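You operate a simulated robot arm through the tools that you are given. There is no shell and no other tool. Be economical: measure what you need, move in short steps, check, and stop when the job is done.

You are at the controls of a simulated two-armed robot. One attempt, no reset.

JOB
Lower the gauge arm, turn the drum stub to its highest reading, brake it there and raise the arm. Where these are worked on the way, their far stop is far enough and under half their travel is too little: gauge arm.

The check looks at the end state, three seconds after you hand in, the way a careful person would. Anything else that was tipped, shoved, dropped, spilled or broken makes it a failure.

ROBOT AND FRAMES
Two 7-joint arms with fingered hands on one trunk, on a base that drives. Base frame: it is fixed to the floor where the robot stands at the start and does not move with it; the origin is under the middle of the robot, x ahead of it, y to its left, z up. Units: m, degrees, N and s.
The left shoulder is at the start at [0.07, 0.172, 1.352], the right one opposite. Places, roughly: brake knob [0.9, -0.2, 1]; cradle bed [0.8, -0.1, 0.9]; drum stub [0.8, -0.1, 1]; gauge arm [0.9, 0, 1]. Payload 5 kg a hand.
The TCP of each hand is the grasp point between the finger pads, 0.043 m short of the fingertips. In the tool frame z runs along the fingers and y along their closing line. Largest opening 0.144 m; the body of the gripper starts 0.05 m behind the TCP. The gripper is a hand of 5 fingers: y runs from the thumb to the fingers, the wrist lies at [-0.021, -0.124, -0.221] in the tool frame.
Orientation is that of the tool frame in the base frame, as a unit quaternion [w, x, y, z]. With the fingers straight down and the wrist toward the robot, the tool's x, y and z point along [0, 1, 0], [1, 0, 0] and [0, 0, -1] of the base frame.

CONTROLS
- The arms move only by the tool jog_arm. It takes "left_increments", "right_increments" or both (then of equal length, played together; a hand with none holds still); each is a list of rows, each a list of 6 numbers: the shift along the tool's x, y, z in units of 50 mm (1.0 is 50 mm), then the turn, a rotation vector about the tool's x, y, z in units of 5 degrees (1.0 is 5 degrees). In form: [[x, y, z, wx, wy, wz], ...]. A call has 1 to 12 rows; each row shifts and turns the commanded pose from where the row before left it, along the tool's axes as they then stand. A call with a number of a shift or a turn outside -1 to 1 is refused whole. Rows are played at 5 a second. More than 0.05 m and 8.6 degrees between two rows, and nothing of the call is played. A pose out of reach is approached as far as the arm can. The call stops where the force on the tool passes 90 N (or 10 N more than at its start, if that is more) or the arm is blocked; 0.2 s more then pass. In this call time passes only in rows, and 0.2 s behind the last. It gives the time, the measured TCP pose, the force on the tool (base axes), the opening and the grip force at its end, in the units of the frame above (readings bear some noise), with the torque about the TCP (base axes, N m) and any sound that the robot's microphone picked up.
- Cameras (640 x 400 px; columns grow to the right, rows downward): "scene" is now at [0.1361, 0.0077, 1.5827]; the picture's right is [0.09, -1.00, -0.00], its down [-0.61, -0.05, -0.79] and it looks along [0.79, 0.07, -0.62] (base axes); focal length 257 px, centre (320, 200). "left" rides on the left gripper at [-0.086, -0.108, -0.168] in its tool frame; the picture's right is [-0.80, -0.28, 0.53], its down [0.54, -0.73, 0.42] and it looks along [0.27, 0.63, 0.73] (tool axes); focal length 275 px, centre (320, 200). "right" rides on the right gripper at [0.086, -0.108, -0.168] in its tool frame; the picture's right is [-0.80, 0.28, -0.53], its down [-0.54, -0.73, 0.42] and it looks along [-0.27, 0.63, 0.73] (tool axes); focal length 275 px, centre (320, 200). There is no depth. A picture from a camera that has moved, and an enlarged one, comes with that camera's place and axes in the base frame and with its lens.
- snapshot(camera): a new picture of that camera. No time passes.
- move_column(by): slides the trunk up (or, below 0, down) by that many m; the arms and the scene camera ride with it, the base frame stays. It gives what a move gives, with no picture.
- drive_base(legs): drives the robot by 1 to 6 legs, each [ahead, left, turn to the left] in m, m and degrees, along the robot's own axes; the way and the turn of a leg run together, so that a leg with both is an arc; at most 1.5 m and 180 degrees a leg. The arms and the cameras ride along, it lands a little off, and it stops where it bumps. It gives what a move gives.
- finger_targets(index, middle, ring, little, thumb_bend, thumb_turn, hand): sets how far each is bent, from 0 (flat) to 100 (curled in); at 30 the hand is open as for a grip, at 70 the pads meet at the TCP. One left out holds its place. A second passes; each finger stops where it meets its share of the squeeze, and holds until it gets a number again. It is the only way to open and close the hand. It gives what a move gives, with no picture; readings hold the bend of each and the force on index, middle, ring, little, thumb and palm. thumb_turn goes from beside the hand (0) to across from the fingers (100), as for a grip.
- head_to(pan, tilt): turns the head with the scene camera to pan (to the left, within 86 degrees either way) and tilt (down, from -29 to 69), counted from straight ahead of the robot. It gives what a move gives.
- close_up(camera, box): a new picture of the part [left, top, right, bottom] of that camera's present view, enlarged. No time passes.
- hand_in(): hands the job in; it is judged then, once.

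Work in short steps. Places have to be worked out from the pictures, the camera data and where the tool is seen: move nearer, look again, correct. Check each grasp and each placing, and mend what went wrong. You have 120 turns and 108 pictures in all, those below and enlarged ones among them. Open the grippers and draw the arms clear of the work before you hand the job in, unless the task says otherwise; then end with one line.

The tools are called after "Emit:" as a command line: name --argument value ..., lists and objects as JSON in quotes. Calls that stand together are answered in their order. jog_arm: Moves the arms, as the interface text tells. Its arguments: {"type":"object","properties":{"left_increments":{"type":"array","items":{"type":"array","items":{"type":"number"}}},"right_increments":{"type":"array","items":{"type":"array","items":{"type":"number"}}}},"required":[]} The other tools are called the same way: move_column (by) slides the trunk up or down; finger_targets (index, middle, ring, little, thumb_bend, thumb_turn, hand) moves the fingers one by one; drive_base (legs) drives the base; head_to (pan, tilt) turns the head that bears the scene camera; snapshot (camera) takes a picture; close_up (camera, box) takes an enlarged picture of a part of a camera's view; hand_in () hands the job in.

At the start:

```text
t: 0.0
left_tool_pos: [0.6365, 0.277, 1.3572]
left_tool_rot: [0.0, 0.707, 0.707, 0.001]
left_contact_force: [-0.1, -0.1, 0.4]
left_moment: [0.0, 0.01, -0.02]
left_opening: 0.1435
left_finger_force: 0.0
left_shape: jaw
left_bend: [30.0, 30.0, 30.0, 30.0, 30.0, 98.0]
left_finger forces: [0.0, 0.1, 0.0, 0.0, 0.1, 0.0]
right_tool_pos: [0.7314, -0.3964, 1.3268]
right_tool_rot: [0.001, 0.707, 0.707, 0.0]
right_contact_force: [-1.0, 0.0, -0.2]
right_moment: [0.0, 0.03, 0.0]
right_opening: 0.1436
right_finger_force: 0.1
right_shape: jaw
right_bend: [30.0, 30.0, 30.0, 30.0, 30.0, 98.0]
right_finger forces: [0.0, 0.1, 0.1, 0.0, 0.1, 0.0]
trunk travel left (down, up): [-0.45, 0.49]
robot x, y, heading: [-0.0003, 0.0003, 0.0]
head pan, tilt: [5.1, 38.0]
```

scene: 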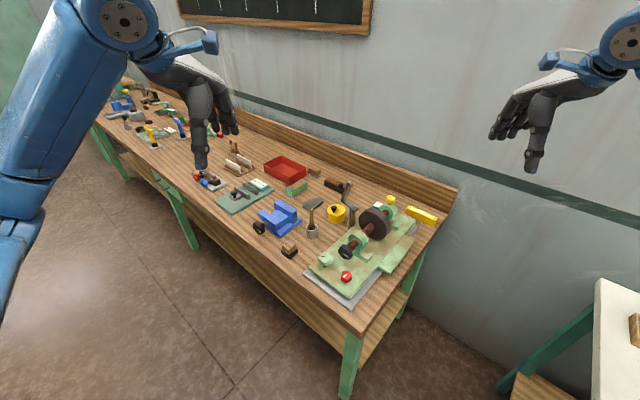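
right: 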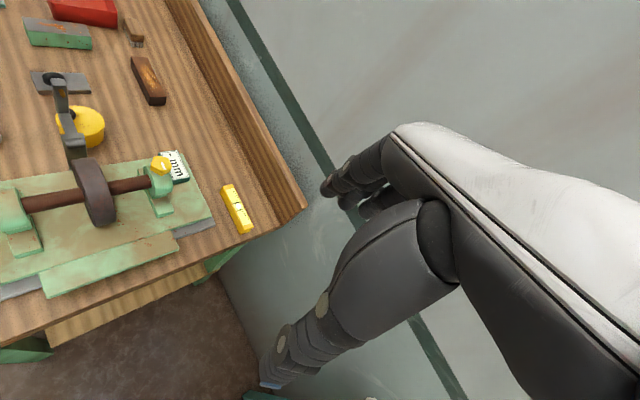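
left: 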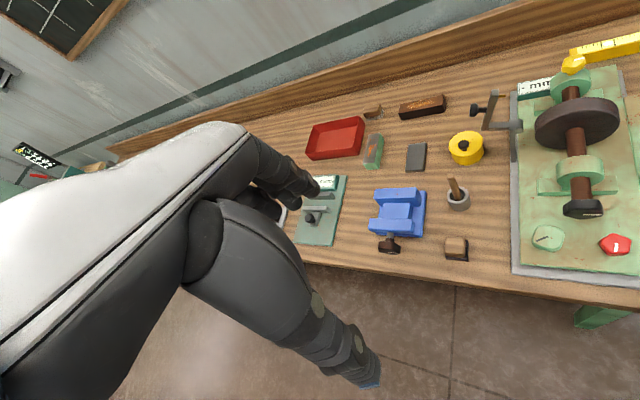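

I look closer at the fixture with the scene and left cameras to identify the parts.

Emit:
close_up --camera "scene" --box '[290, 160, 450, 310]'

Emit:
close_up --camera "left" --box '[440, 20, 640, 290]'

Emit:
close_up --camera "right" --box '[0, 50, 260, 300]'

```text
2.67 times, centred on (370, 235) of scene
camera zoom: at [0.1361, 0.0077, 1.5827], right [0.09, -1.0, 0.0], down [-0.61, -0.05, -0.79], along [0.79, 0.07, -0.62], focal length 686 px, centre (187, 107)
```

zoom: 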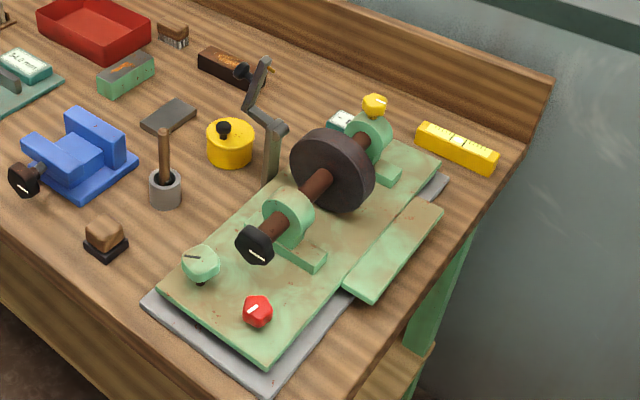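

```text
1.48 times, centred on (540, 155) of left
camera zoom: at [0.5269, 0.1901, 1.5245], right [-0.28, -0.8, -0.53], down [-0.73, 0.54, -0.42], along [0.63, 0.27, -0.73], focal length 408 px, centre (-6, 267)
```

zoom: 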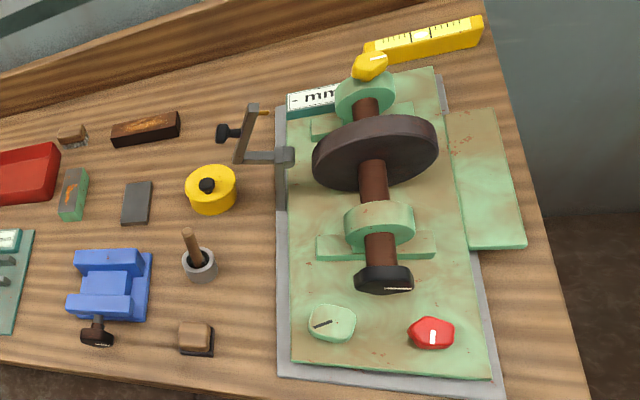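

```text
1.60 times, centred on (130, 175) of right
camera zoom: at [0.6234, -0.3104, 1.4956], right [0.28, -0.8, 0.53], down [-0.73, -0.54, -0.42], along [0.63, -0.27, -0.73], focal length 440 px, centre (624, 240)
```

zoom: 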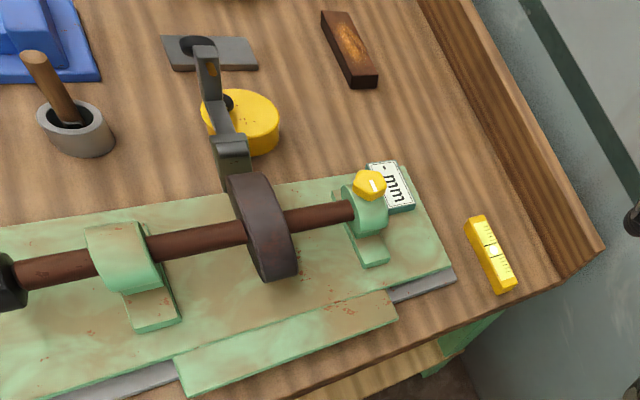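

Stub triangulates near (0.68,-0.025,0.96), shaft heading about -36°. I zoom further on gauge arm, display and stub.

Emit:
close_up --camera "scene" --box '[335, 175, 415, 225]'

Emit:
close_up --camera "left" --box '[500, 45, 640, 135]'

Emit:
close_up --camera "right" --box '[40, 60, 200, 160]'

Emit:
close_up --camera "right" --box '[130, 130, 210, 220]'

```text
8.00 times, centred on (375, 200) of scene
camera zoom: at [0.1361, 0.0077, 1.5827], right [0.09, -1.0, 0.0], down [-0.61, -0.05, -0.79], along [0.79, 0.07, -0.62], focal length 2058 px, centre (-120, 200)
```

zoom: 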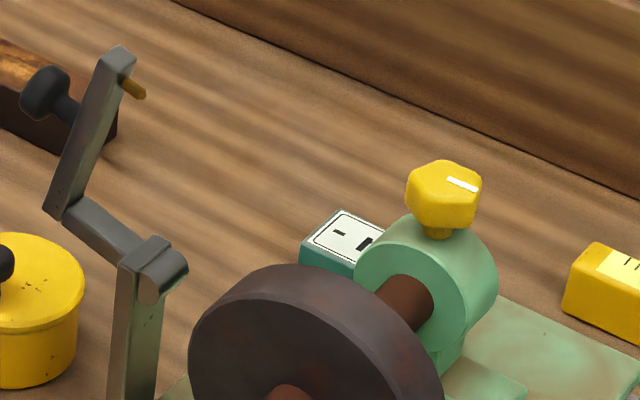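

```text
4.44 times, centred on (570, 90) of left
camera zoom: at [0.5269, 0.1901, 1.5245], right [-0.28, -0.8, -0.53], down [-0.73, 0.54, -0.42], along [0.63, 0.27, -0.73], focal length 1224 px, centre (-791, 689)
```

zoom: 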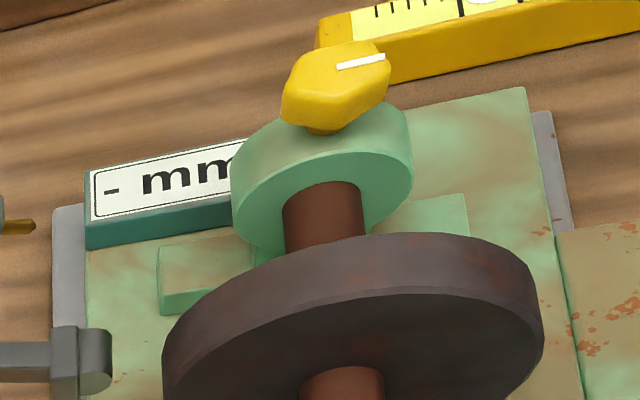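

```text
4.00 times, centred on (120, 110) of right
camera zoom: at [0.6234, -0.3104, 1.4956], right [0.28, -0.8, 0.53], down [-0.73, -0.54, -0.42], along [0.63, -0.27, -0.73], focal length 1101 px, centre (1120, 560)
```

zoom: 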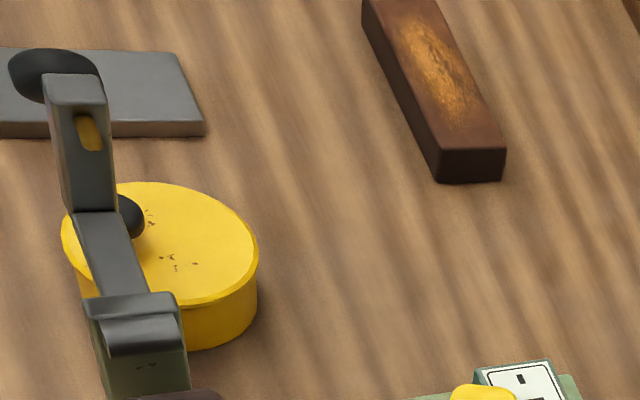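

```text
4.44 times, centred on (170, 175) of right
camera zoom: at [0.6234, -0.3104, 1.4956], right [0.28, -0.8, 0.53], down [-0.73, -0.54, -0.42], along [0.63, -0.27, -0.73], focal length 1224 px, centre (987, 311)
```

zoom: 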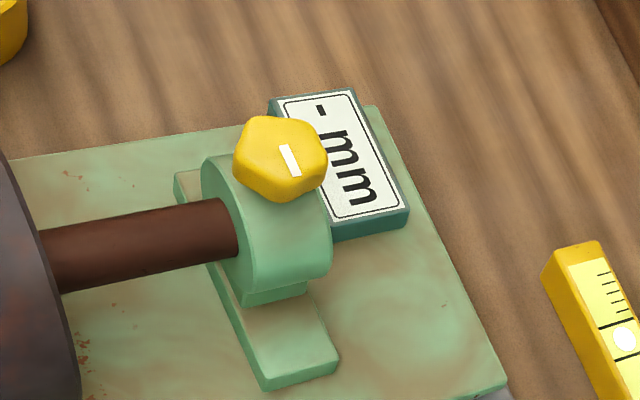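

The gauge arm hinges on the post (pivot ≈ (0.862,-0.05,0.988)), and its knob is at ≈(0.897,0.004,1.057); it should swing 90° to the right onto the drum. I close the left hand's fingers together, yaw it square to the shaft and bring it down a bit.

Emit:
finger_targets --hand "left" --index 70 --middle 70 --ring 70 --little 70 --thumb_bend 70

Emit:
jog_arm --left_increments '[[0, 0, 0.39, 0, 0, 0.9], [0, 0, 0.39, 0, 0, 0.9], [0, 0, 0.39, 0, 0, 0.9], [0, 0, 0.39, 0, 0, 0.9], [0, 0, 0.39, 0, 0, 0.9], [0, 0, 0.39, 0, 0, 0.9], [0, 0, 0.39, 0, 0, 0.9], [0, 0, 0.39, 0, 0, 0.9]]'

Emit:
snapshot --camera "left"

Emit:
snapshot --camera "scene"

```text
t: 1.0
left_tool_pos: [0.6373, 0.278, 1.3577]
left_tool_rot: [0.0, 0.707, 0.708, 0.001]
left_contact_force: [0.8, 0.1, -0.1]
left_moment: [0.01, -0.03, 0.02]
left_opening: 0.0081
left_finger_force: 0.0
left_shape: fingers
left_bend: [70.0, 70.0, 70.0, 70.0, 70.0, 98.0]
left_finger forces: [0.1, 0.0, 0.0, 0.0, 0.1, 0.1]
right_tool_pos: [0.7314, -0.3972, 1.3266]
right_tool_rot: [0.0, 0.707, 0.707, 0.0]
right_contact_force: [-1.1, 0.9, 0.4]
right_moment: [0.04, 0.01, -0.02]
right_opening: 0.1434
right_finger_force: 0.1
right_shape: jaw
right_bend: [30.0, 30.0, 30.0, 30.0, 30.0, 98.0]
right_finger forces: [0.1, 0.1, 0.0, 0.0, 0.1, 0.0]
trunk travel left (down, up): [-0.45, 0.49]
robot x, y, heading: [-0.0007, -0.0011, 0.0]
head pan, tilt: [5.1, 38.0]
```

```text
t: 2.8
left_tool_pos: [0.6374, 0.2786, 1.2017]
left_tool_rot: [0.0, 0.891, 0.453, 0.0]
left_contact_force: [-0.1, 0.3, -0.8]
left_moment: [-0.01, 0.03, 0.0]
left_opening: 0.0079
left_finger_force: 0.1
left_shape: fingers
left_bend: [70.0, 70.0, 70.0, 70.0, 70.0, 98.0]
left_finger forces: [0.1, 0.0, 0.0, 0.1, 0.1, 0.0]
right_tool_pos: [0.7311, -0.3956, 1.3265]
right_tool_rot: [0.001, 0.707, 0.707, 0.0]
right_contact_force: [0.4, 0.0, -0.1]
right_moment: [-0.03, -0.03, 0.01]
right_opening: 0.1439
right_finger_force: 0.0
right_shape: jaw
right_bend: [30.0, 30.0, 30.0, 30.0, 30.0, 98.0]
right_finger forces: [0.0, 0.1, 0.1, 0.0, 0.0, 0.1]
trunk travel left (down, up): [-0.45, 0.49]
robot x, y, heading: [0.001, -0.0033, 0.1]
head pan, tilt: [5.1, 38.0]
```

```text
97 pictures are left
camera left: at [0.4975, 0.272, 1.3692], right [-0.7, -0.48, -0.53], down [-0.27, 0.87, -0.42], along [0.66, -0.15, -0.73], focal length 275 px, centre (320, 200)
```

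left: 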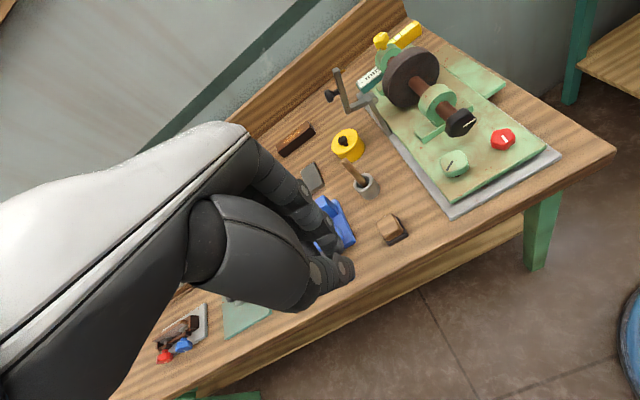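

```text
96 pictures are left
camera scene: at [0.1363, 0.0083, 1.5828], right [0.09, -1.0, 0.0], down [-0.61, -0.05, -0.79], along [0.79, 0.07, -0.62], focal length 257 px, centre (320, 200)
```

scene: 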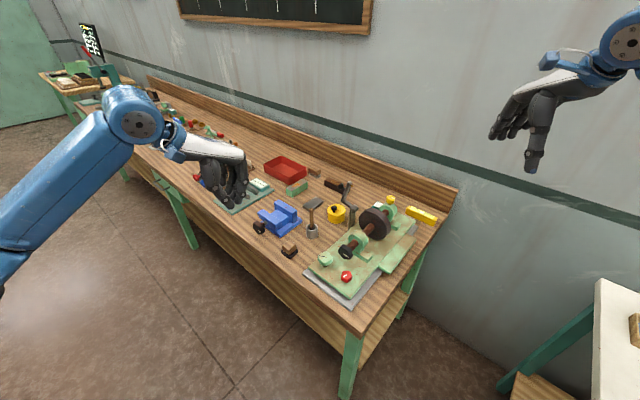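

The extra view confirms the knob near (0.897,0.004,1.05). I slide the left hand along the shaft direction to the left-far side of the knob, high above everything.

Emit:
jog_arm --left_increments '[[0, 0.94, 0, 0, 0, 0], [0, 0.94, 0, 0, 0, 0], [0, 0.94, 0, 0, 0, 0], [0, 0.94, 0, 0, 0, 0], [0, 0.94, 0, 0, 0, 0], [0, 0.94, 0, 0, 0, 0], [0, 0.94, 0, 0, 0, 0], [0, 0.94, 0, 0, 0, 0]]'

Emit:
snapshot --camera "left"

Emit:
close_up --camera "scene" --box '[280, 130, 440, 230]'

```text
t: 4.6
left_tool_pos: [0.9397, 0.0554, 1.2014]
left_tool_rot: [-0.001, 0.891, 0.455, 0.0]
left_contact_force: [-0.7, -0.4, -0.2]
left_moment: [0.0, 0.05, 0.0]
left_opening: 0.0077
left_finger_force: 0.1
left_shape: fingers
left_bend: [70.0, 70.0, 70.0, 70.0, 70.0, 98.0]
left_finger forces: [0.1, 0.0, 0.1, 0.1, 0.0, 0.0]
right_tool_pos: [0.7339, -0.3998, 1.3247]
right_tool_rot: [-0.002, 0.707, 0.707, 0.0]
right_contact_force: [0.6, -0.2, -0.6]
right_moment: [0.08, 0.04, 0.02]
right_opening: 0.1436
right_finger_force: 0.0
right_shape: jaw
right_bend: [30.0, 30.0, 30.0, 30.0, 30.0, 98.0]
right_finger forces: [0.0, 0.0, 0.0, 0.1, 0.0, 0.0]
trunk travel left (down, up): [-0.45, 0.49]
robot x, y, heading: [-0.0011, -0.0048, -0.0]
head pan, tilt: [5.1, 38.0]
```

```text
95 pictures are left
camera left: at [0.8014, 0.0476, 1.3684], right [-0.7, -0.48, -0.53], down [-0.27, 0.87, -0.42], along [0.66, -0.15, -0.73], focal length 275 px, centre (320, 200)
```

left: 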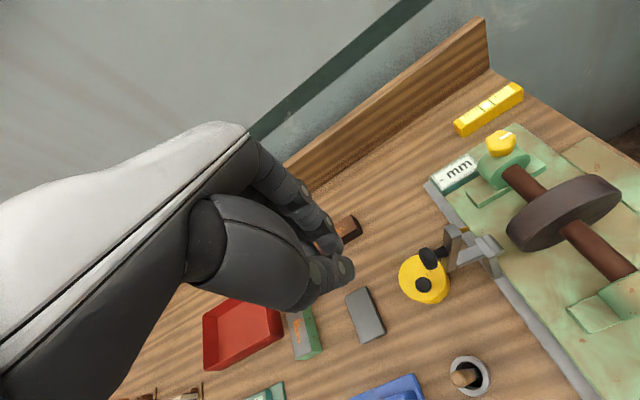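

```text
4.00 times, centred on (360, 180) of scene
camera zoom: at [0.1376, 0.0046, 1.5825], right [0.09, -1.0, 0.0], down [-0.61, -0.05, -0.79], along [0.78, 0.07, -0.62], focal length 1029 px, centre (160, 280)
```

zoom: 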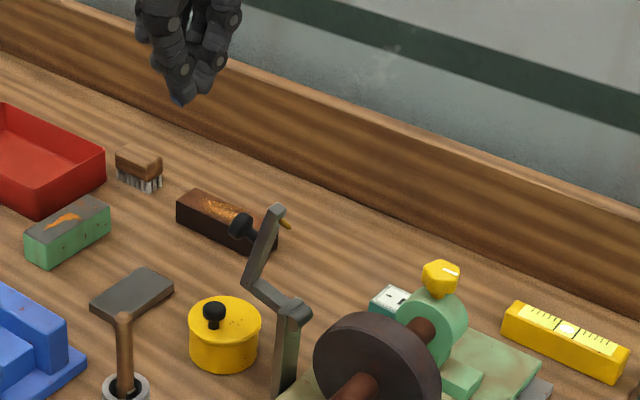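

The left camera shows the display well from here, and the fingertip is about 0.05 below the TCP. I shift 2 cm further outward and lower so the fingertips are just below knob height.

Emit:
jog_arm --left_increments '[[0.4, 0, 0.2, 0, 0, 0], [0, 0, 0.7, 0, 0, 0], [0, 0, 0.7, 0, 0, 0], [0, 0, 0.7, 0, 0, 0]]'

Emit:
close_up --camera "scene" --box '[280, 130, 440, 230]'

Emit:
snapshot --camera "left"

```text
t: 5.6
left_tool_pos: [0.9523, 0.0716, 1.084]
left_tool_rot: [0.001, 0.891, 0.455, 0.001]
left_contact_force: [-0.1, -0.1, 0.6]
left_moment: [0.01, 0.02, -0.02]
left_opening: 0.0076
left_finger_force: 0.0
left_shape: fingers
left_bend: [70.0, 70.0, 70.0, 70.0, 70.0, 98.0]
left_finger forces: [0.0, 0.0, 0.0, 0.1, 0.0, 0.0]
right_tool_pos: [0.7327, -0.3976, 1.3275]
right_tool_rot: [0.0, 0.707, 0.708, 0.0]
right_contact_force: [0.0, 1.3, -0.7]
right_moment: [-0.02, -0.01, 0.01]
right_opening: 0.1437
right_finger_force: 0.1
right_shape: jaw
right_bend: [30.0, 30.0, 30.0, 30.0, 30.0, 98.0]
right_finger forces: [0.0, 0.0, 0.0, 0.0, 0.1, 0.1]
trunk travel left (down, up): [-0.45, 0.49]
robot x, y, heading: [0.0004, 0.0023, 0.2]
head pan, tilt: [5.1, 38.0]
```

```text
4.00 times, centred on (360, 180) of scene
camera zoom: at [0.1371, 0.0082, 1.5827], right [0.09, -1.0, 0.0], down [-0.61, -0.06, -0.79], along [0.78, 0.07, -0.62], focal length 1029 px, centre (160, 280)
```

zoom: 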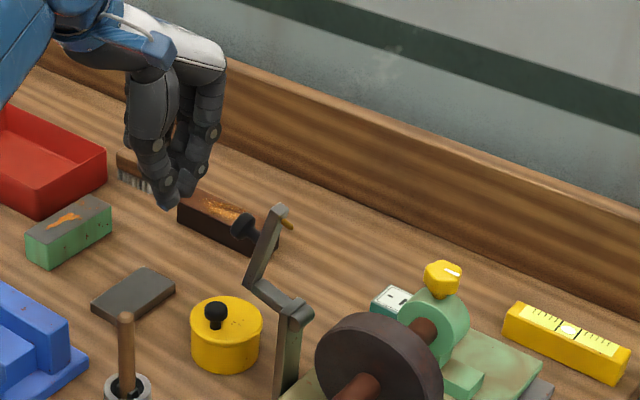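

```text
92 pictures are left
camera left: at [0.813, 0.0644, 1.2517], right [-0.7, -0.48, -0.53], down [-0.27, 0.86, -0.42], along [0.66, -0.15, -0.73], focal length 275 px, centre (320, 200)
```

left: 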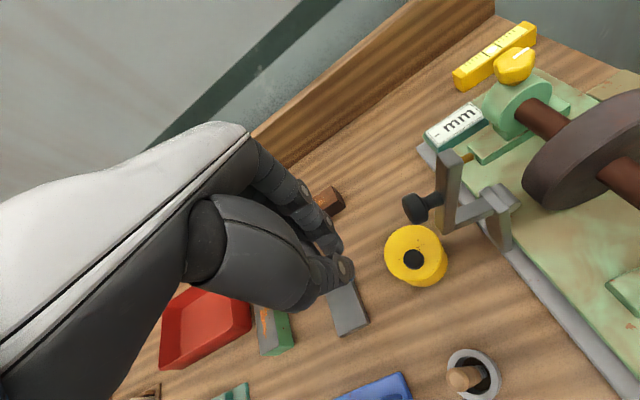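

Aligned with the knob along the shaft direction. Now I push toward the drum in small steps.

Emit:
jog_arm --left_increments '[[-0.4, 0, 0, 0, 0, 0], [-0.4, 0, 0, 0, 0, 0], [-0.3, 0, 0, 0, 0, 0], [-0.3, 0, 0, 0, 0, 0], [-0.3, 0, 0, 0, 0, 0], [-0.3, 0, 0, 0, 0, 0]]'

Emit:
close_up --camera "scene" --box '[280, 130, 440, 230]'

Emit:
snapshot --camera "left"

```text
t: 7.0
left_tool_pos: [0.8948, -0.0024, 1.1]
left_tool_rot: [0.008, 0.89, 0.457, 0.006]
left_contact_force: [32.1, 17.1, 57.6]
left_moment: [-0.24, -1.14, 0.43]
left_opening: 0.0058
left_finger_force: 29.7
left_shape: fingers
left_bend: [71.0, 70.0, 70.0, 70.0, 70.0, 98.0]
left_finger forces: [58.2, 0.0, 0.0, 0.0, 0.4, 0.0]
right_tool_pos: [0.7305, -0.3939, 1.3311]
right_tool_rot: [0.001, 0.706, 0.708, 0.001]
right_contact_force: [0.0, -0.4, -0.3]
right_moment: [0.0, -0.02, 0.01]
right_opening: 0.1436
right_finger_force: 0.1
right_shape: jaw
right_bend: [30.0, 30.0, 30.0, 30.0, 30.0, 98.0]
right_finger forces: [0.0, 0.1, 0.0, 0.0, 0.0, 0.0]
trunk travel left (down, up): [-0.45, 0.49]
robot x, y, heading: [-0.0001, -0.0008, -0.0]
head pan, tilt: [5.1, 38.0]
```

```text
4.00 times, centred on (360, 180) of scene
camera zoom: at [0.1325, 0.0105, 1.5842], right [0.09, -1.0, 0.0], down [-0.61, -0.06, -0.79], along [0.79, 0.07, -0.61], focal length 1029 px, centre (160, 280)
```

zoom: 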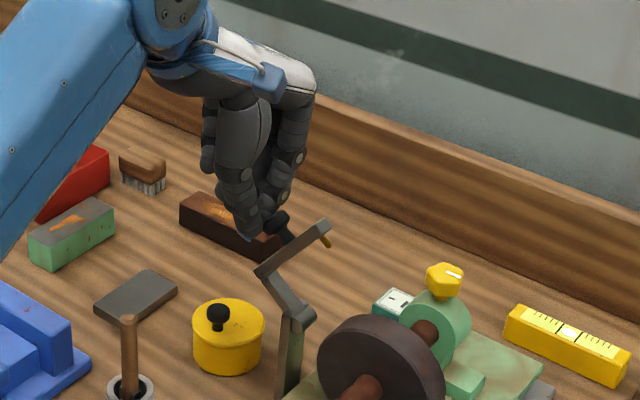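

```text
90 pictures are left
camera left: at [0.7527, -0.0096, 1.2634], right [-0.69, -0.48, -0.54], down [-0.26, 0.86, -0.43], along [0.68, -0.15, -0.72], focal length 275 px, centre (320, 200)
```

left: 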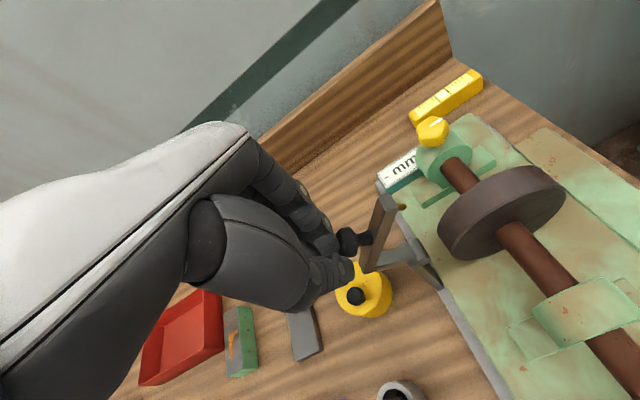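

The arm is turning; the knob now lifts my fingertips, so I rise with the arc and keep pushing.

Emit:
jog_arm --left_increments '[[0.2, 0, -0.5, 0, 0, 0], [0, 0, -0.3, 0, 0, 0], [-0.3, 0, 0, 0, 0, 0], [-0.3, 0, 0, 0, 0, 0], [-0.3, 0, 0, 0, 0, 0], [-0.3, 0, 0, 0, 0, 0]]'

Emit:
close_up --camera "scene" --box '[280, 130, 440, 230]'

Emit:
snapshot --camera "left"

```text
t: 8.4
left_tool_pos: [0.8638, -0.049, 1.1245]
left_tool_rot: [0.0, 0.891, 0.455, 0.0]
left_contact_force: [-0.7, -0.4, 0.1]
left_moment: [0.0, -0.02, 0.03]
left_opening: 0.0077
left_finger_force: 0.2
left_shape: fingers
left_bend: [70.0, 70.0, 70.0, 70.0, 70.0, 98.0]
left_finger forces: [0.4, 0.1, 0.0, 0.1, 0.1, 0.0]
right_tool_pos: [0.7319, -0.3971, 1.3284]
right_tool_rot: [0.0, 0.707, 0.707, 0.0]
right_contact_force: [-1.7, -0.8, 0.5]
right_moment: [-0.01, 0.0, 0.01]
right_opening: 0.1436
right_finger_force: 0.1
right_shape: jaw
right_bend: [30.0, 30.0, 30.0, 30.0, 30.0, 98.0]
right_finger forces: [0.0, 0.0, 0.1, 0.0, 0.0, 0.1]
trunk travel left (down, up): [-0.45, 0.49]
robot x, y, heading: [-0.0005, 0.0019, 0.0]
head pan, tilt: [5.1, 38.0]
```

```text
4.00 times, centred on (360, 180) of scene
camera zoom: at [0.136, 0.0072, 1.5828], right [0.09, -1.0, 0.0], down [-0.61, -0.05, -0.79], along [0.79, 0.07, -0.62], focal length 1029 px, centre (160, 280)
```

zoom: 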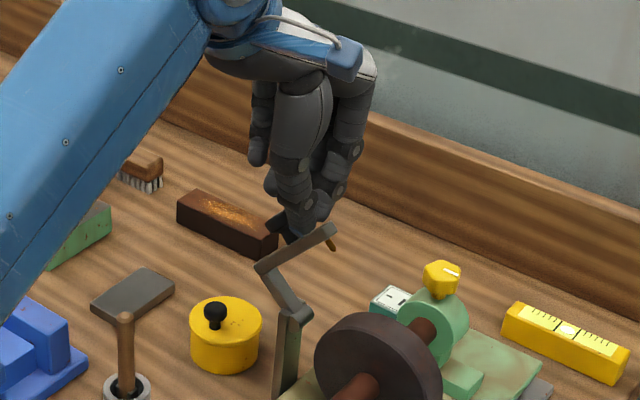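

```text
88 pictures are left
camera left: at [0.7255, -0.0564, 1.2927], right [-0.7, -0.48, -0.53], down [-0.27, 0.87, -0.42], along [0.66, -0.15, -0.73], focal length 275 px, centre (320, 200)
```

left: 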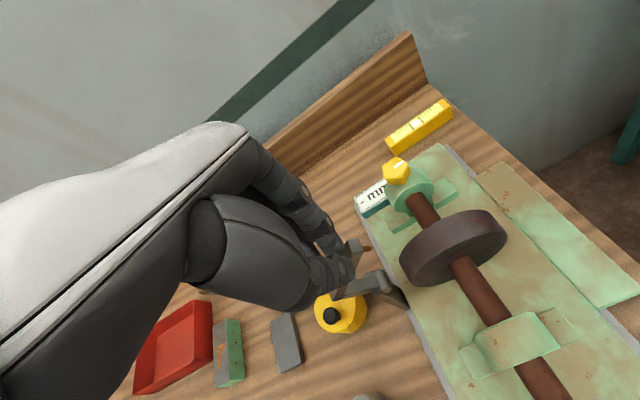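

The fingers slid over the partly turned arm (about 30° so far, it stays put). I back off, come lower and push the knob from the left again.

Emit:
jog_arm --left_increments '[[0, 0, -0.8, 0, 0, 0], [0.9, 0, 0, 0, 0, 0], [0.9, 0, 0, 0, 0, 0], [0, 0, 0.8, 0, 0, 0], [0, 0, 0.35, 0, 0, 0], [-0.3, 0, 0, 0, 0, 0], [-0.3, 0, 0, 0, 0, 0], [-0.3, 0, -0.05, 0, 0, 0], [-0.3, 0, -0.05, 0, 0, 0], [-0.3, 0, -0.05, 0, 0, 0], [-0.3, 0, -0.05, 0, 0, 0]]'

Emit:
close_up --camera "scene" --box '[280, 130, 440, 230]'

Emit:
close_up --camera "left" --box '[240, 140, 560, 340]'

```text
t: 10.8
left_tool_pos: [0.8635, -0.0498, 1.1177]
left_tool_rot: [-0.001, 0.891, 0.453, 0.0]
left_contact_force: [0.2, -0.1, 0.2]
left_moment: [0.01, -0.02, 0.01]
left_opening: 0.008
left_finger_force: 0.5
left_shape: fingers
left_bend: [70.0, 70.0, 70.0, 70.0, 70.0, 98.0]
left_finger forces: [0.2, 0.0, 0.1, 0.0, 0.0, 0.0]
right_tool_pos: [0.7312, -0.3986, 1.327]
right_tool_rot: [-0.001, 0.707, 0.707, 0.0]
right_contact_force: [-0.5, -0.2, 0.1]
right_moment: [0.02, 0.0, 0.0]
right_opening: 0.1434
right_finger_force: 0.1
right_shape: jaw
right_bend: [30.0, 30.0, 30.0, 30.0, 30.0, 98.0]
right_finger forces: [0.0, 0.0, 0.0, 0.1, 0.1, 0.0]
trunk travel left (down, up): [-0.45, 0.49]
robot x, y, heading: [-0.0024, 0.0005, -0.0]
head pan, tilt: [5.1, 38.0]
```

```text
4.00 times, centred on (360, 180) of scene
camera zoom: at [0.1361, 0.0071, 1.5827], right [0.09, -1.0, 0.0], down [-0.61, -0.05, -0.79], along [0.79, 0.07, -0.62], focal length 1029 px, centre (160, 280)
```

zoom: 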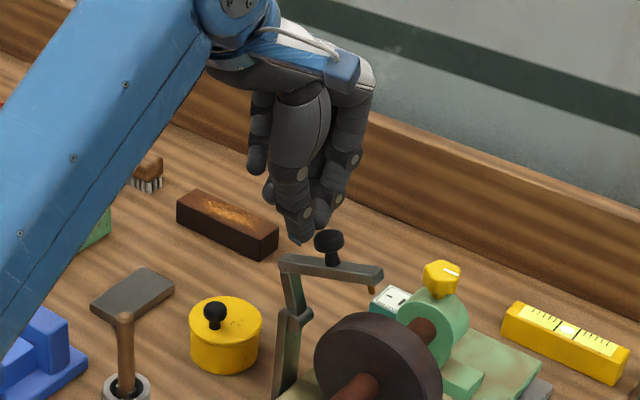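

```text
2.00 times, centred on (400, 240) of left
camera zoom: at [0.7246, -0.0561, 1.2849], right [-0.7, -0.48, -0.53], down [-0.27, 0.87, -0.42], along [0.66, -0.15, -0.73], focal length 551 px, centre (160, 120)
```

zoom: 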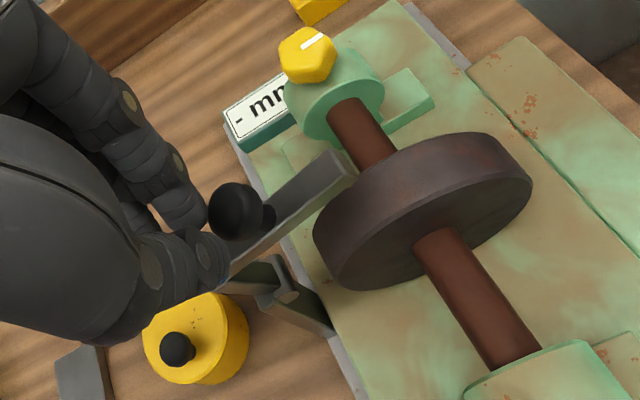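

The arm is about 75° over, hovering above the drum. I lift over the knob and press it down gently.

Emit:
jog_arm --left_increments '[[0, 0, -0.8, 0, 0, 0], [-0.6, 0, 0, 0, 0, 0], [-0.5, 0, 0, 0, 0, 0], [0, 0, 0.4, 0, 0, 0]]'

Emit:
close_up --camera "scene" --box '[280, 130, 440, 230]'

Emit:
close_up --camera "left" --box '[240, 140, 560, 340]'

```text
t: 11.8
left_tool_pos: [0.8303, -0.0935, 1.1379]
left_tool_rot: [0.0, 0.891, 0.454, 0.0]
left_contact_force: [0.0, -0.2, 0.5]
left_moment: [0.0, 0.03, 0.0]
left_opening: 0.0082
left_finger_force: 0.0
left_shape: fingers
left_bend: [70.0, 70.0, 70.0, 70.0, 70.0, 98.0]
left_finger forces: [0.0, 0.1, 0.0, 0.0, 0.1, 0.1]
right_tool_pos: [0.7325, -0.3968, 1.3265]
right_tool_rot: [0.0, 0.707, 0.707, 0.0]
right_contact_force: [1.5, 0.5, 0.7]
right_moment: [0.0, 0.04, -0.01]
right_opening: 0.1436
right_finger_force: 0.0
right_shape: jaw
right_bend: [30.0, 30.0, 30.0, 30.0, 30.0, 98.0]
right_finger forces: [0.0, 0.0, 0.0, 0.1, 0.0, 0.0]
trunk travel left (down, up): [-0.45, 0.49]
robot x, y, heading: [-0.0004, 0.0023, -0.1]
head pan, tilt: [5.1, 38.0]
```

```text
4.00 times, centred on (360, 180) of scene
camera zoom: at [0.1369, 0.0085, 1.5827], right [0.09, -1.0, 0.0], down [-0.61, -0.06, -0.79], along [0.78, 0.07, -0.62], focal length 1029 px, centre (160, 280)
```

zoom: 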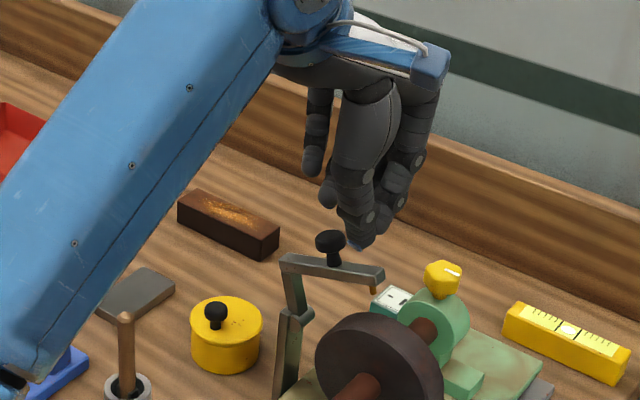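

```text
2.00 times, centred on (400, 240) of left
camera zoom: at [0.6924, -0.1001, 1.3057], right [-0.7, -0.48, -0.53], down [-0.27, 0.87, -0.42], along [0.66, -0.15, -0.73], focal length 551 px, centre (160, 120)
```

zoom: 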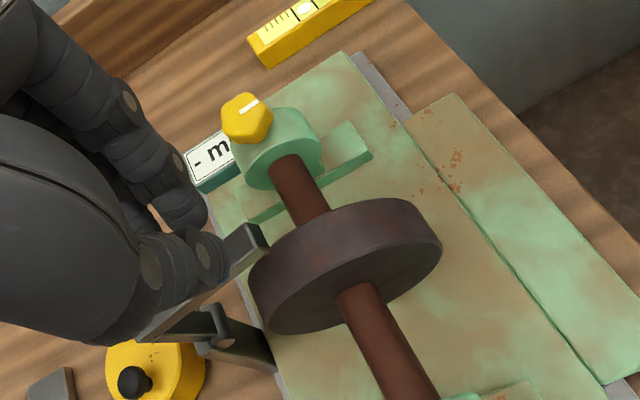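

Fingertips are just right of the knob over the arm's end; I press straight down in small steps.

Emit:
jog_arm --left_increments '[[-0.2, 0, 0, 0, 0, 0], [0, 0, 0.3, 0, 0, 0], [0, 0, 0.3, 0, 0, 0], [0, 0, 0.2, 0, 0, 0], [0, 0, 0.2, 0, 0, 0]]'

Emit:
close_up --camera "scene" --box '[280, 130, 440, 230]'

Emit:
close_up --camera "left" --box '[240, 140, 560, 340]'

```text
t: 13.0
left_tool_pos: [0.8201, -0.112, 1.0984]
left_tool_rot: [0.005, 0.893, 0.451, 0.005]
left_contact_force: [-0.5, -33.6, 51.4]
left_moment: [-0.1, -0.9, -0.67]
left_opening: 0.0078
left_finger_force: 30.4
left_shape: fingers
left_bend: [70.0, 72.0, 74.0, 70.0, 70.0, 98.0]
left_finger forces: [0.0, 39.6, 21.3, 0.0, 0.0, 0.0]
right_tool_pos: [0.7247, -0.4029, 1.3287]
right_tool_rot: [0.0, 0.709, 0.706, 0.003]
right_contact_force: [-0.5, -1.3, -0.7]
right_moment: [0.01, 0.01, 0.02]
right_opening: 0.1438
right_finger_force: 0.0
right_shape: jaw
right_bend: [30.0, 30.0, 30.0, 30.0, 30.0, 98.0]
right_finger forces: [0.0, 0.0, 0.0, 0.1, 0.0, 0.0]
trunk travel left (down, up): [-0.45, 0.49]
robot x, y, heading: [0.0019, -0.0, -0.1]
head pan, tilt: [5.1, 38.0]
```

```text
4.00 times, centred on (360, 180) of scene
camera zoom: at [0.1294, 0.0024, 1.5841], right [0.09, -1.0, 0.0], down [-0.61, -0.05, -0.79], along [0.79, 0.07, -0.61], focal length 1029 px, centre (160, 280)
```

zoom: 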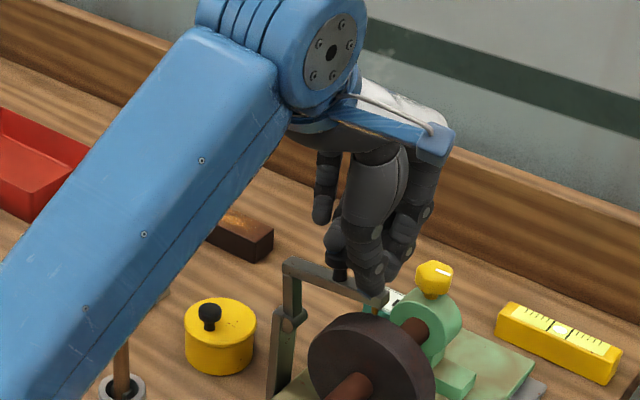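

```text
2.00 times, centred on (400, 240) of left
camera zoom: at [0.6784, -0.1165, 1.2643], right [-0.69, -0.47, -0.54], down [-0.26, 0.87, -0.43], along [0.67, -0.16, -0.72], focal length 551 px, centre (160, 120)
```

zoom: 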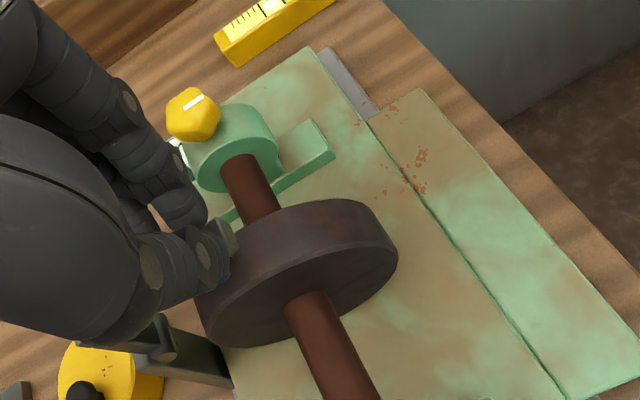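

Strong contact now, the probe looks at or near the drum. I lift off and move the left hand back to its viewing place to see the arm and the display.

Emit:
jog_arm --left_increments '[[0, 0, -0.9, 0, 0, 0], [0, 0, -0.9, 0, 0, 0], [0.9, 0, -0.2, 0, 0, 0], [0.9, 0, 0, 0, 0, 0], [0.9, 0, 0, 0, 0, 0], [0.9, 0, 0, 0, 0, 0]]'

Emit:
close_up --camera "scene" --box '[320, 160, 430, 240]'

Emit:
close_up --camera "left" --box '[380, 110, 640, 280]'

```text
t: 14.4
left_tool_pos: [0.9343, 0.0434, 1.1895]
left_tool_rot: [0.0, 0.891, 0.454, -0.001]
left_contact_force: [-0.2, 0.8, -0.5]
left_moment: [-0.01, 0.0, 0.0]
left_opening: 0.0078
left_finger_force: 0.1
left_shape: fingers
left_bend: [70.0, 70.0, 70.0, 70.0, 70.0, 98.0]
left_finger forces: [0.0, 0.0, 0.1, 0.0, 0.0, 0.0]
right_tool_pos: [0.7311, -0.3971, 1.3271]
right_tool_rot: [0.0, 0.707, 0.707, 0.0]
right_contact_force: [-0.3, 1.4, 0.6]
right_moment: [0.01, 0.01, 0.03]
right_opening: 0.1439
right_finger_force: 0.1
right_shape: jaw
right_bend: [30.0, 30.0, 30.0, 30.0, 30.0, 98.0]
right_finger forces: [0.0, 0.0, 0.0, 0.0, 0.0, 0.0]
trunk travel left (down, up): [-0.45, 0.49]
robot x, y, heading: [-0.0017, -0.0018, 0.0]
head pan, tilt: [5.1, 38.0]
```

```text
5.00 times, centred on (375, 200) of scene
camera zoom: at [0.1368, 0.0087, 1.5826], right [0.09, -1.0, 0.0], down [-0.61, -0.06, -0.79], along [0.78, 0.07, -0.62], focal length 1286 px, centre (45, 200)
```

zoom: 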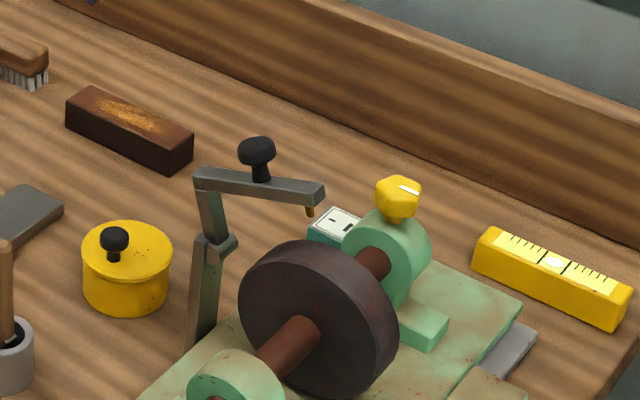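

```text
2.35 times, centred on (510, 195) of left
camera zoom: at [0.7962, 0.0367, 1.3559], right [-0.7, -0.48, -0.53], down [-0.27, 0.87, -0.42], along [0.66, -0.15, -0.73], focal length 648 px, centre (-127, 212)
```

zoom: 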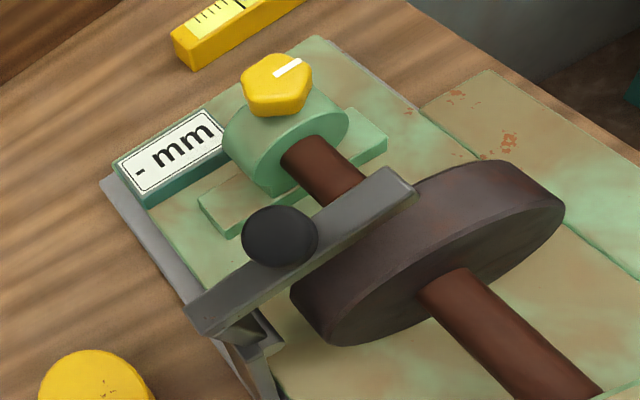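

The arm sprang or was dragged back up — the knob was probably wedged between my fingers. I curl all but the index finger and will press the arm's tip with the index alone.

Emit:
finger_targets --hand "left" --index 68 --middle 100 --ring 100 --little 100 --thumb_bend 30

Emit:
close_up --camera "scene" --box '[280, 110, 440, 210]'

Emit:
snapshot --camera "left"

```text
t: 15.4
left_tool_pos: [0.9343, 0.0426, 1.1898]
left_tool_rot: [-0.001, 0.891, 0.454, -0.001]
left_contact_force: [-0.9, 0.3, -1.0]
left_moment: [-0.01, -0.01, 0.03]
left_opening: 0.0812
left_finger_force: 0.0
left_shape: fingers
left_bend: [68.0, 100.0, 100.0, 100.0, 30.0, 98.0]
left_finger forces: [0.0, 0.1, 0.0, 0.0, 0.0, 0.0]
right_tool_pos: [0.7309, -0.3978, 1.3277]
right_tool_rot: [0.0, 0.707, 0.707, 0.001]
right_contact_force: [-0.4, -0.9, 0.6]
right_moment: [-0.03, -0.03, 0.01]
right_opening: 0.1435
right_finger_force: 0.1
right_shape: jaw
right_bend: [30.0, 30.0, 30.0, 30.0, 30.0, 98.0]
right_finger forces: [0.0, 0.2, 0.0, 0.0, 0.0, 0.0]
trunk travel left (down, up): [-0.45, 0.49]
robot x, y, heading: [0.0002, -0.0031, 0.4]
head pan, tilt: [5.1, 38.0]
```

```text
4.00 times, centred on (360, 160) of scene
camera zoom: at [0.1359, 0.0076, 1.5828], right [0.09, -1.0, 0.0], down [-0.61, -0.05, -0.79], along [0.79, 0.07, -0.62], focal length 1029 px, centre (160, 360)
```

zoom: 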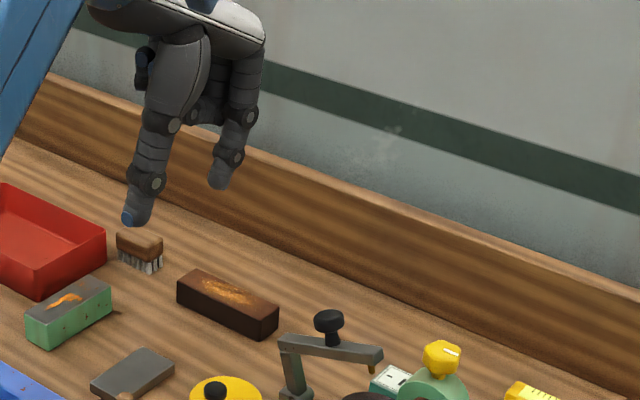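

```text
78 pictures are left
camera left: at [0.7952, 0.036, 1.3564], right [-0.7, -0.48, -0.53], down [-0.27, 0.87, -0.42], along [0.66, -0.15, -0.73], focal length 275 px, centre (320, 200)
```

left: 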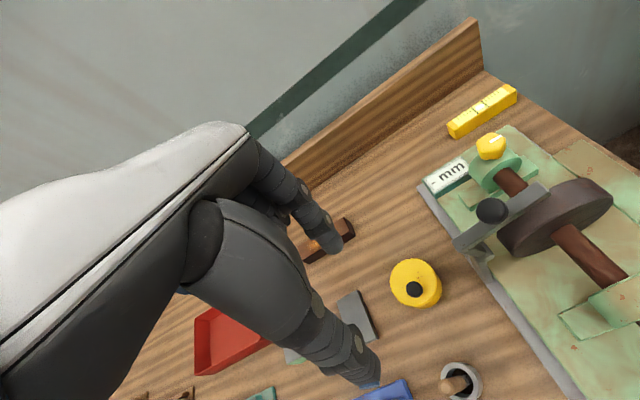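

Index tip is about 0.018 to the drum side of and 0.035 below the TCP. I carry it over the arm's tip and press down.

Emit:
jog_arm --left_increments '[[-0.86, 0, 0, 0, 0, 0], [-0.86, 0, 0, 0, 0, 0], [-0.86, 0, 0, 0, 0, 0], [-0.86, 0, 0, 0, 0, 0], [0, 0, 0.8, 0, 0, 0], [0, 0, 0.8, 0, 0, 0], [0, 0, 0.3, 0, 0, 0], [0, 0, 0.3, 0, 0, 0]]'

Emit:
close_up --camera "scene" --box '[310, 140, 430, 220]'

Emit:
close_up --camera "left" --box '[240, 140, 560, 340]'

```text
t: 17.2
left_tool_pos: [0.83, -0.0991, 1.0826]
left_tool_rot: [0.002, 0.892, 0.453, 0.002]
left_contact_force: [-3.5, -6.5, 9.8]
left_moment: [-0.4, 0.06, -0.08]
left_opening: 0.0799
left_finger_force: 6.7
left_shape: fingers
left_bend: [69.0, 100.0, 100.0, 100.0, 30.0, 98.0]
left_finger forces: [13.3, 0.0, 0.1, 0.1, 0.1, 0.1]
right_tool_pos: [0.7296, -0.3986, 1.3286]
right_tool_rot: [0.0, 0.708, 0.707, 0.0]
right_contact_force: [1.0, -0.2, 0.3]
right_moment: [0.01, 0.01, 0.01]
right_opening: 0.1435
right_finger_force: 0.1
right_shape: jaw
right_bend: [30.0, 30.0, 30.0, 30.0, 30.0, 98.0]
right_finger forces: [0.1, 0.0, 0.1, 0.0, 0.0, 0.1]
trunk travel left (down, up): [-0.45, 0.49]
robot x, y, heading: [0.0025, 0.0032, -0.2]
head pan, tilt: [5.1, 38.0]
```

```text
5.00 times, centred on (370, 180) of scene
camera zoom: at [0.1343, 0.0065, 1.5832], right [0.09, -1.0, 0.0], down [-0.61, -0.05, -0.79], along [0.79, 0.07, -0.61], focal length 1286 px, centre (70, 300)
```

zoom: 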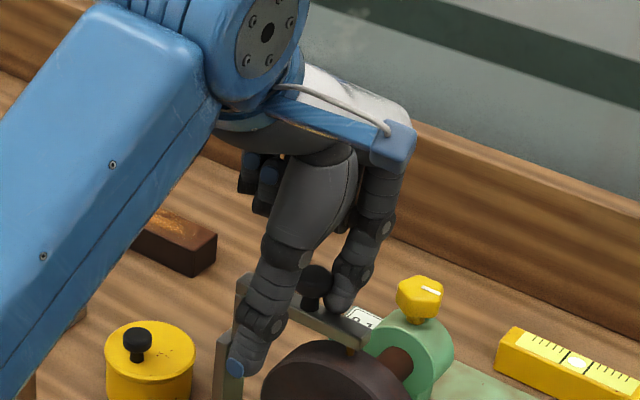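

```text
2.00 times, centred on (400, 240) of left
camera zoom: at [0.6894, -0.105, 1.2484], right [-0.7, -0.48, -0.54], down [-0.26, 0.87, -0.43], along [0.67, -0.16, -0.73], focal length 551 px, centre (160, 120)
```

zoom: 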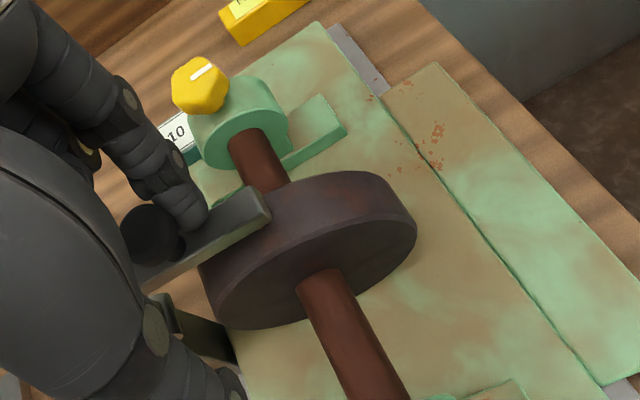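

The display shows a number (10…), so the probe is on the drum. I lift a little to see whether the arm stays down.

Emit:
jog_arm --left_increments '[[0, 0, -0.5, 0, 0, 0], [0, 0, -0.5, 0, 0, 0], [0.3, 0, -0.5, 0, 0, 0]]'

Emit:
close_up --camera "left" --box '[240, 140, 560, 340]'

Emit:
close_up --camera "scene" --box '[310, 140, 430, 220]'

```text
t: 18.0
left_tool_pos: [0.838, -0.0817, 1.1529]
left_tool_rot: [0.0, 0.891, 0.454, -0.001]
left_contact_force: [-0.5, 0.1, -0.6]
left_moment: [-0.06, 0.01, 0.01]
left_opening: 0.0816
left_finger_force: 0.2
left_shape: fingers
left_bend: [68.0, 100.0, 100.0, 100.0, 30.0, 98.0]
left_finger forces: [0.1, 0.0, 0.0, 0.1, 0.1, 0.0]
right_tool_pos: [0.7319, -0.3958, 1.3276]
right_tool_rot: [0.0, 0.708, 0.707, -0.001]
right_contact_force: [0.4, -0.8, 0.0]
right_moment: [-0.02, -0.01, 0.01]
right_opening: 0.1439
right_finger_force: 0.0
right_shape: jaw
right_bend: [30.0, 30.0, 30.0, 30.0, 30.0, 98.0]
right_finger forces: [0.1, 0.1, 0.0, 0.0, 0.0, 0.0]
trunk travel left (down, up): [-0.45, 0.49]
robot x, y, heading: [-0.0005, -0.0002, -0.3]
head pan, tilt: [5.1, 38.0]
```

```text
2.00 times, centred on (400, 240) of left
camera zoom: at [0.6993, -0.0896, 1.3199], right [-0.7, -0.48, -0.53], down [-0.27, 0.87, -0.42], along [0.66, -0.15, -0.73], focal length 551 px, centre (160, 120)
```

zoom: 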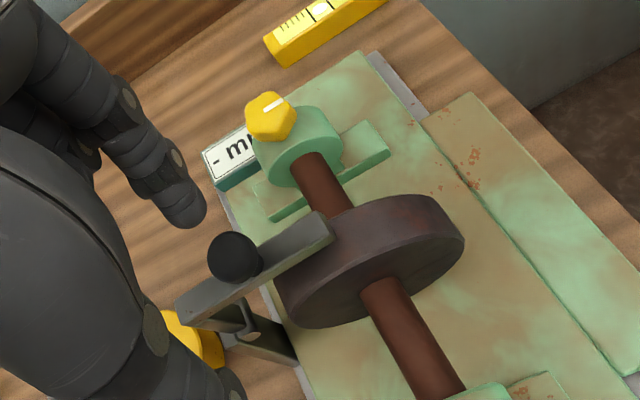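

```text
5.00 times, centred on (370, 180) of scene
camera zoom: at [0.1363, 0.0081, 1.5826], right [0.09, -1.0, 0.0], down [-0.61, -0.05, -0.79], along [0.79, 0.07, -0.62], focal length 1286 px, centre (70, 300)
```

zoom: 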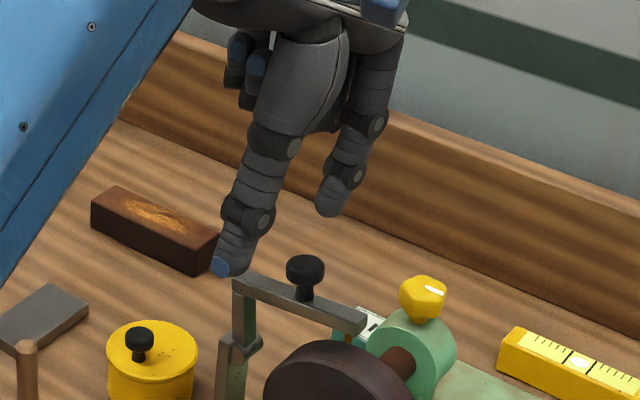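

The arm rises a few mm by itself when let go, so it must be held down while reading. Pressing on the knob itself will put the left camera where it can see the display; I try that.

Emit:
jog_arm --left_increments '[[0.15, 0, 0.3, 0, 0, 0], [0, 0, 0.3, 0, 0, 0], [0, 0, 0.2, 0, 0, 0], [0, 0, 0.2, 0, 0, 0], [0, 0, 0.2, 0, 0, 0]]'

Emit:
snapshot --camera "left"

Emit:
close_up --camera "scene" --box '[310, 140, 430, 220]'

```text
t: 19.2
left_tool_pos: [0.8403, -0.0776, 1.1099]
left_tool_rot: [0.009, 0.891, 0.455, 0.007]
left_contact_force: [14.0, -5.0, 67.9]
left_moment: [-1.64, -0.95, 0.28]
left_opening: 0.0815
left_finger_force: 33.6
left_shape: fingers
left_bend: [67.0, 100.0, 100.0, 100.0, 30.0, 98.0]
left_finger forces: [68.6, 0.0, 0.0, 0.0, 0.0, 0.0]
right_tool_pos: [0.7261, -0.3976, 1.3329]
right_tool_rot: [0.001, 0.707, 0.707, 0.001]
right_contact_force: [0.4, 0.4, 0.6]
right_moment: [-0.02, 0.0, -0.01]
right_opening: 0.1436
right_finger_force: 0.0
right_shape: jaw
right_bend: [30.0, 30.0, 30.0, 30.0, 30.0, 98.0]
right_finger forces: [0.0, 0.0, 0.0, 0.1, 0.0, 0.1]
trunk travel left (down, up): [-0.45, 0.49]
robot x, y, heading: [0.0045, 0.0004, 0.2]
head pan, tilt: [5.1, 38.0]
```

```text
73 pictures are left
camera left: at [0.6973, -0.0832, 1.2743], right [-0.69, -0.48, -0.54], down [-0.26, 0.86, -0.44], along [0.68, -0.16, -0.72], focal length 275 px, centre (320, 200)
```

left: 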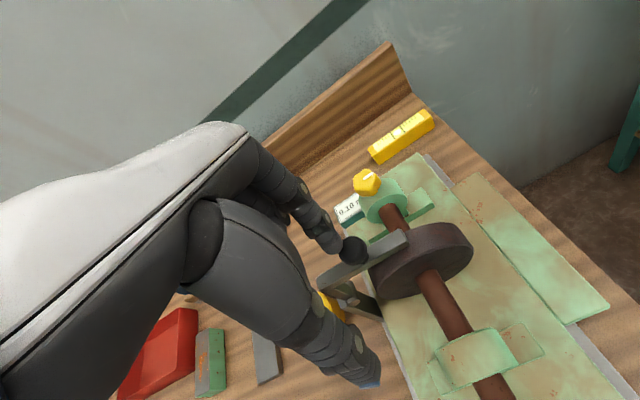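

```text
5.00 times, centred on (370, 180) of scene
camera zoom: at [0.1288, 0.0079, 1.5848], right [0.09, -1.0, 0.0], down [-0.61, -0.05, -0.79], along [0.79, 0.07, -0.61], focal length 1286 px, centre (70, 300)
```

zoom: 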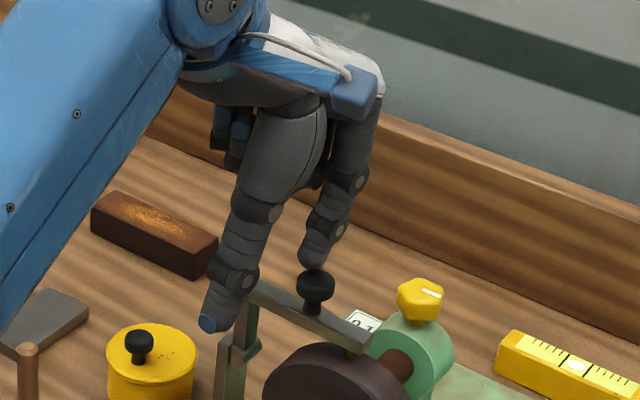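

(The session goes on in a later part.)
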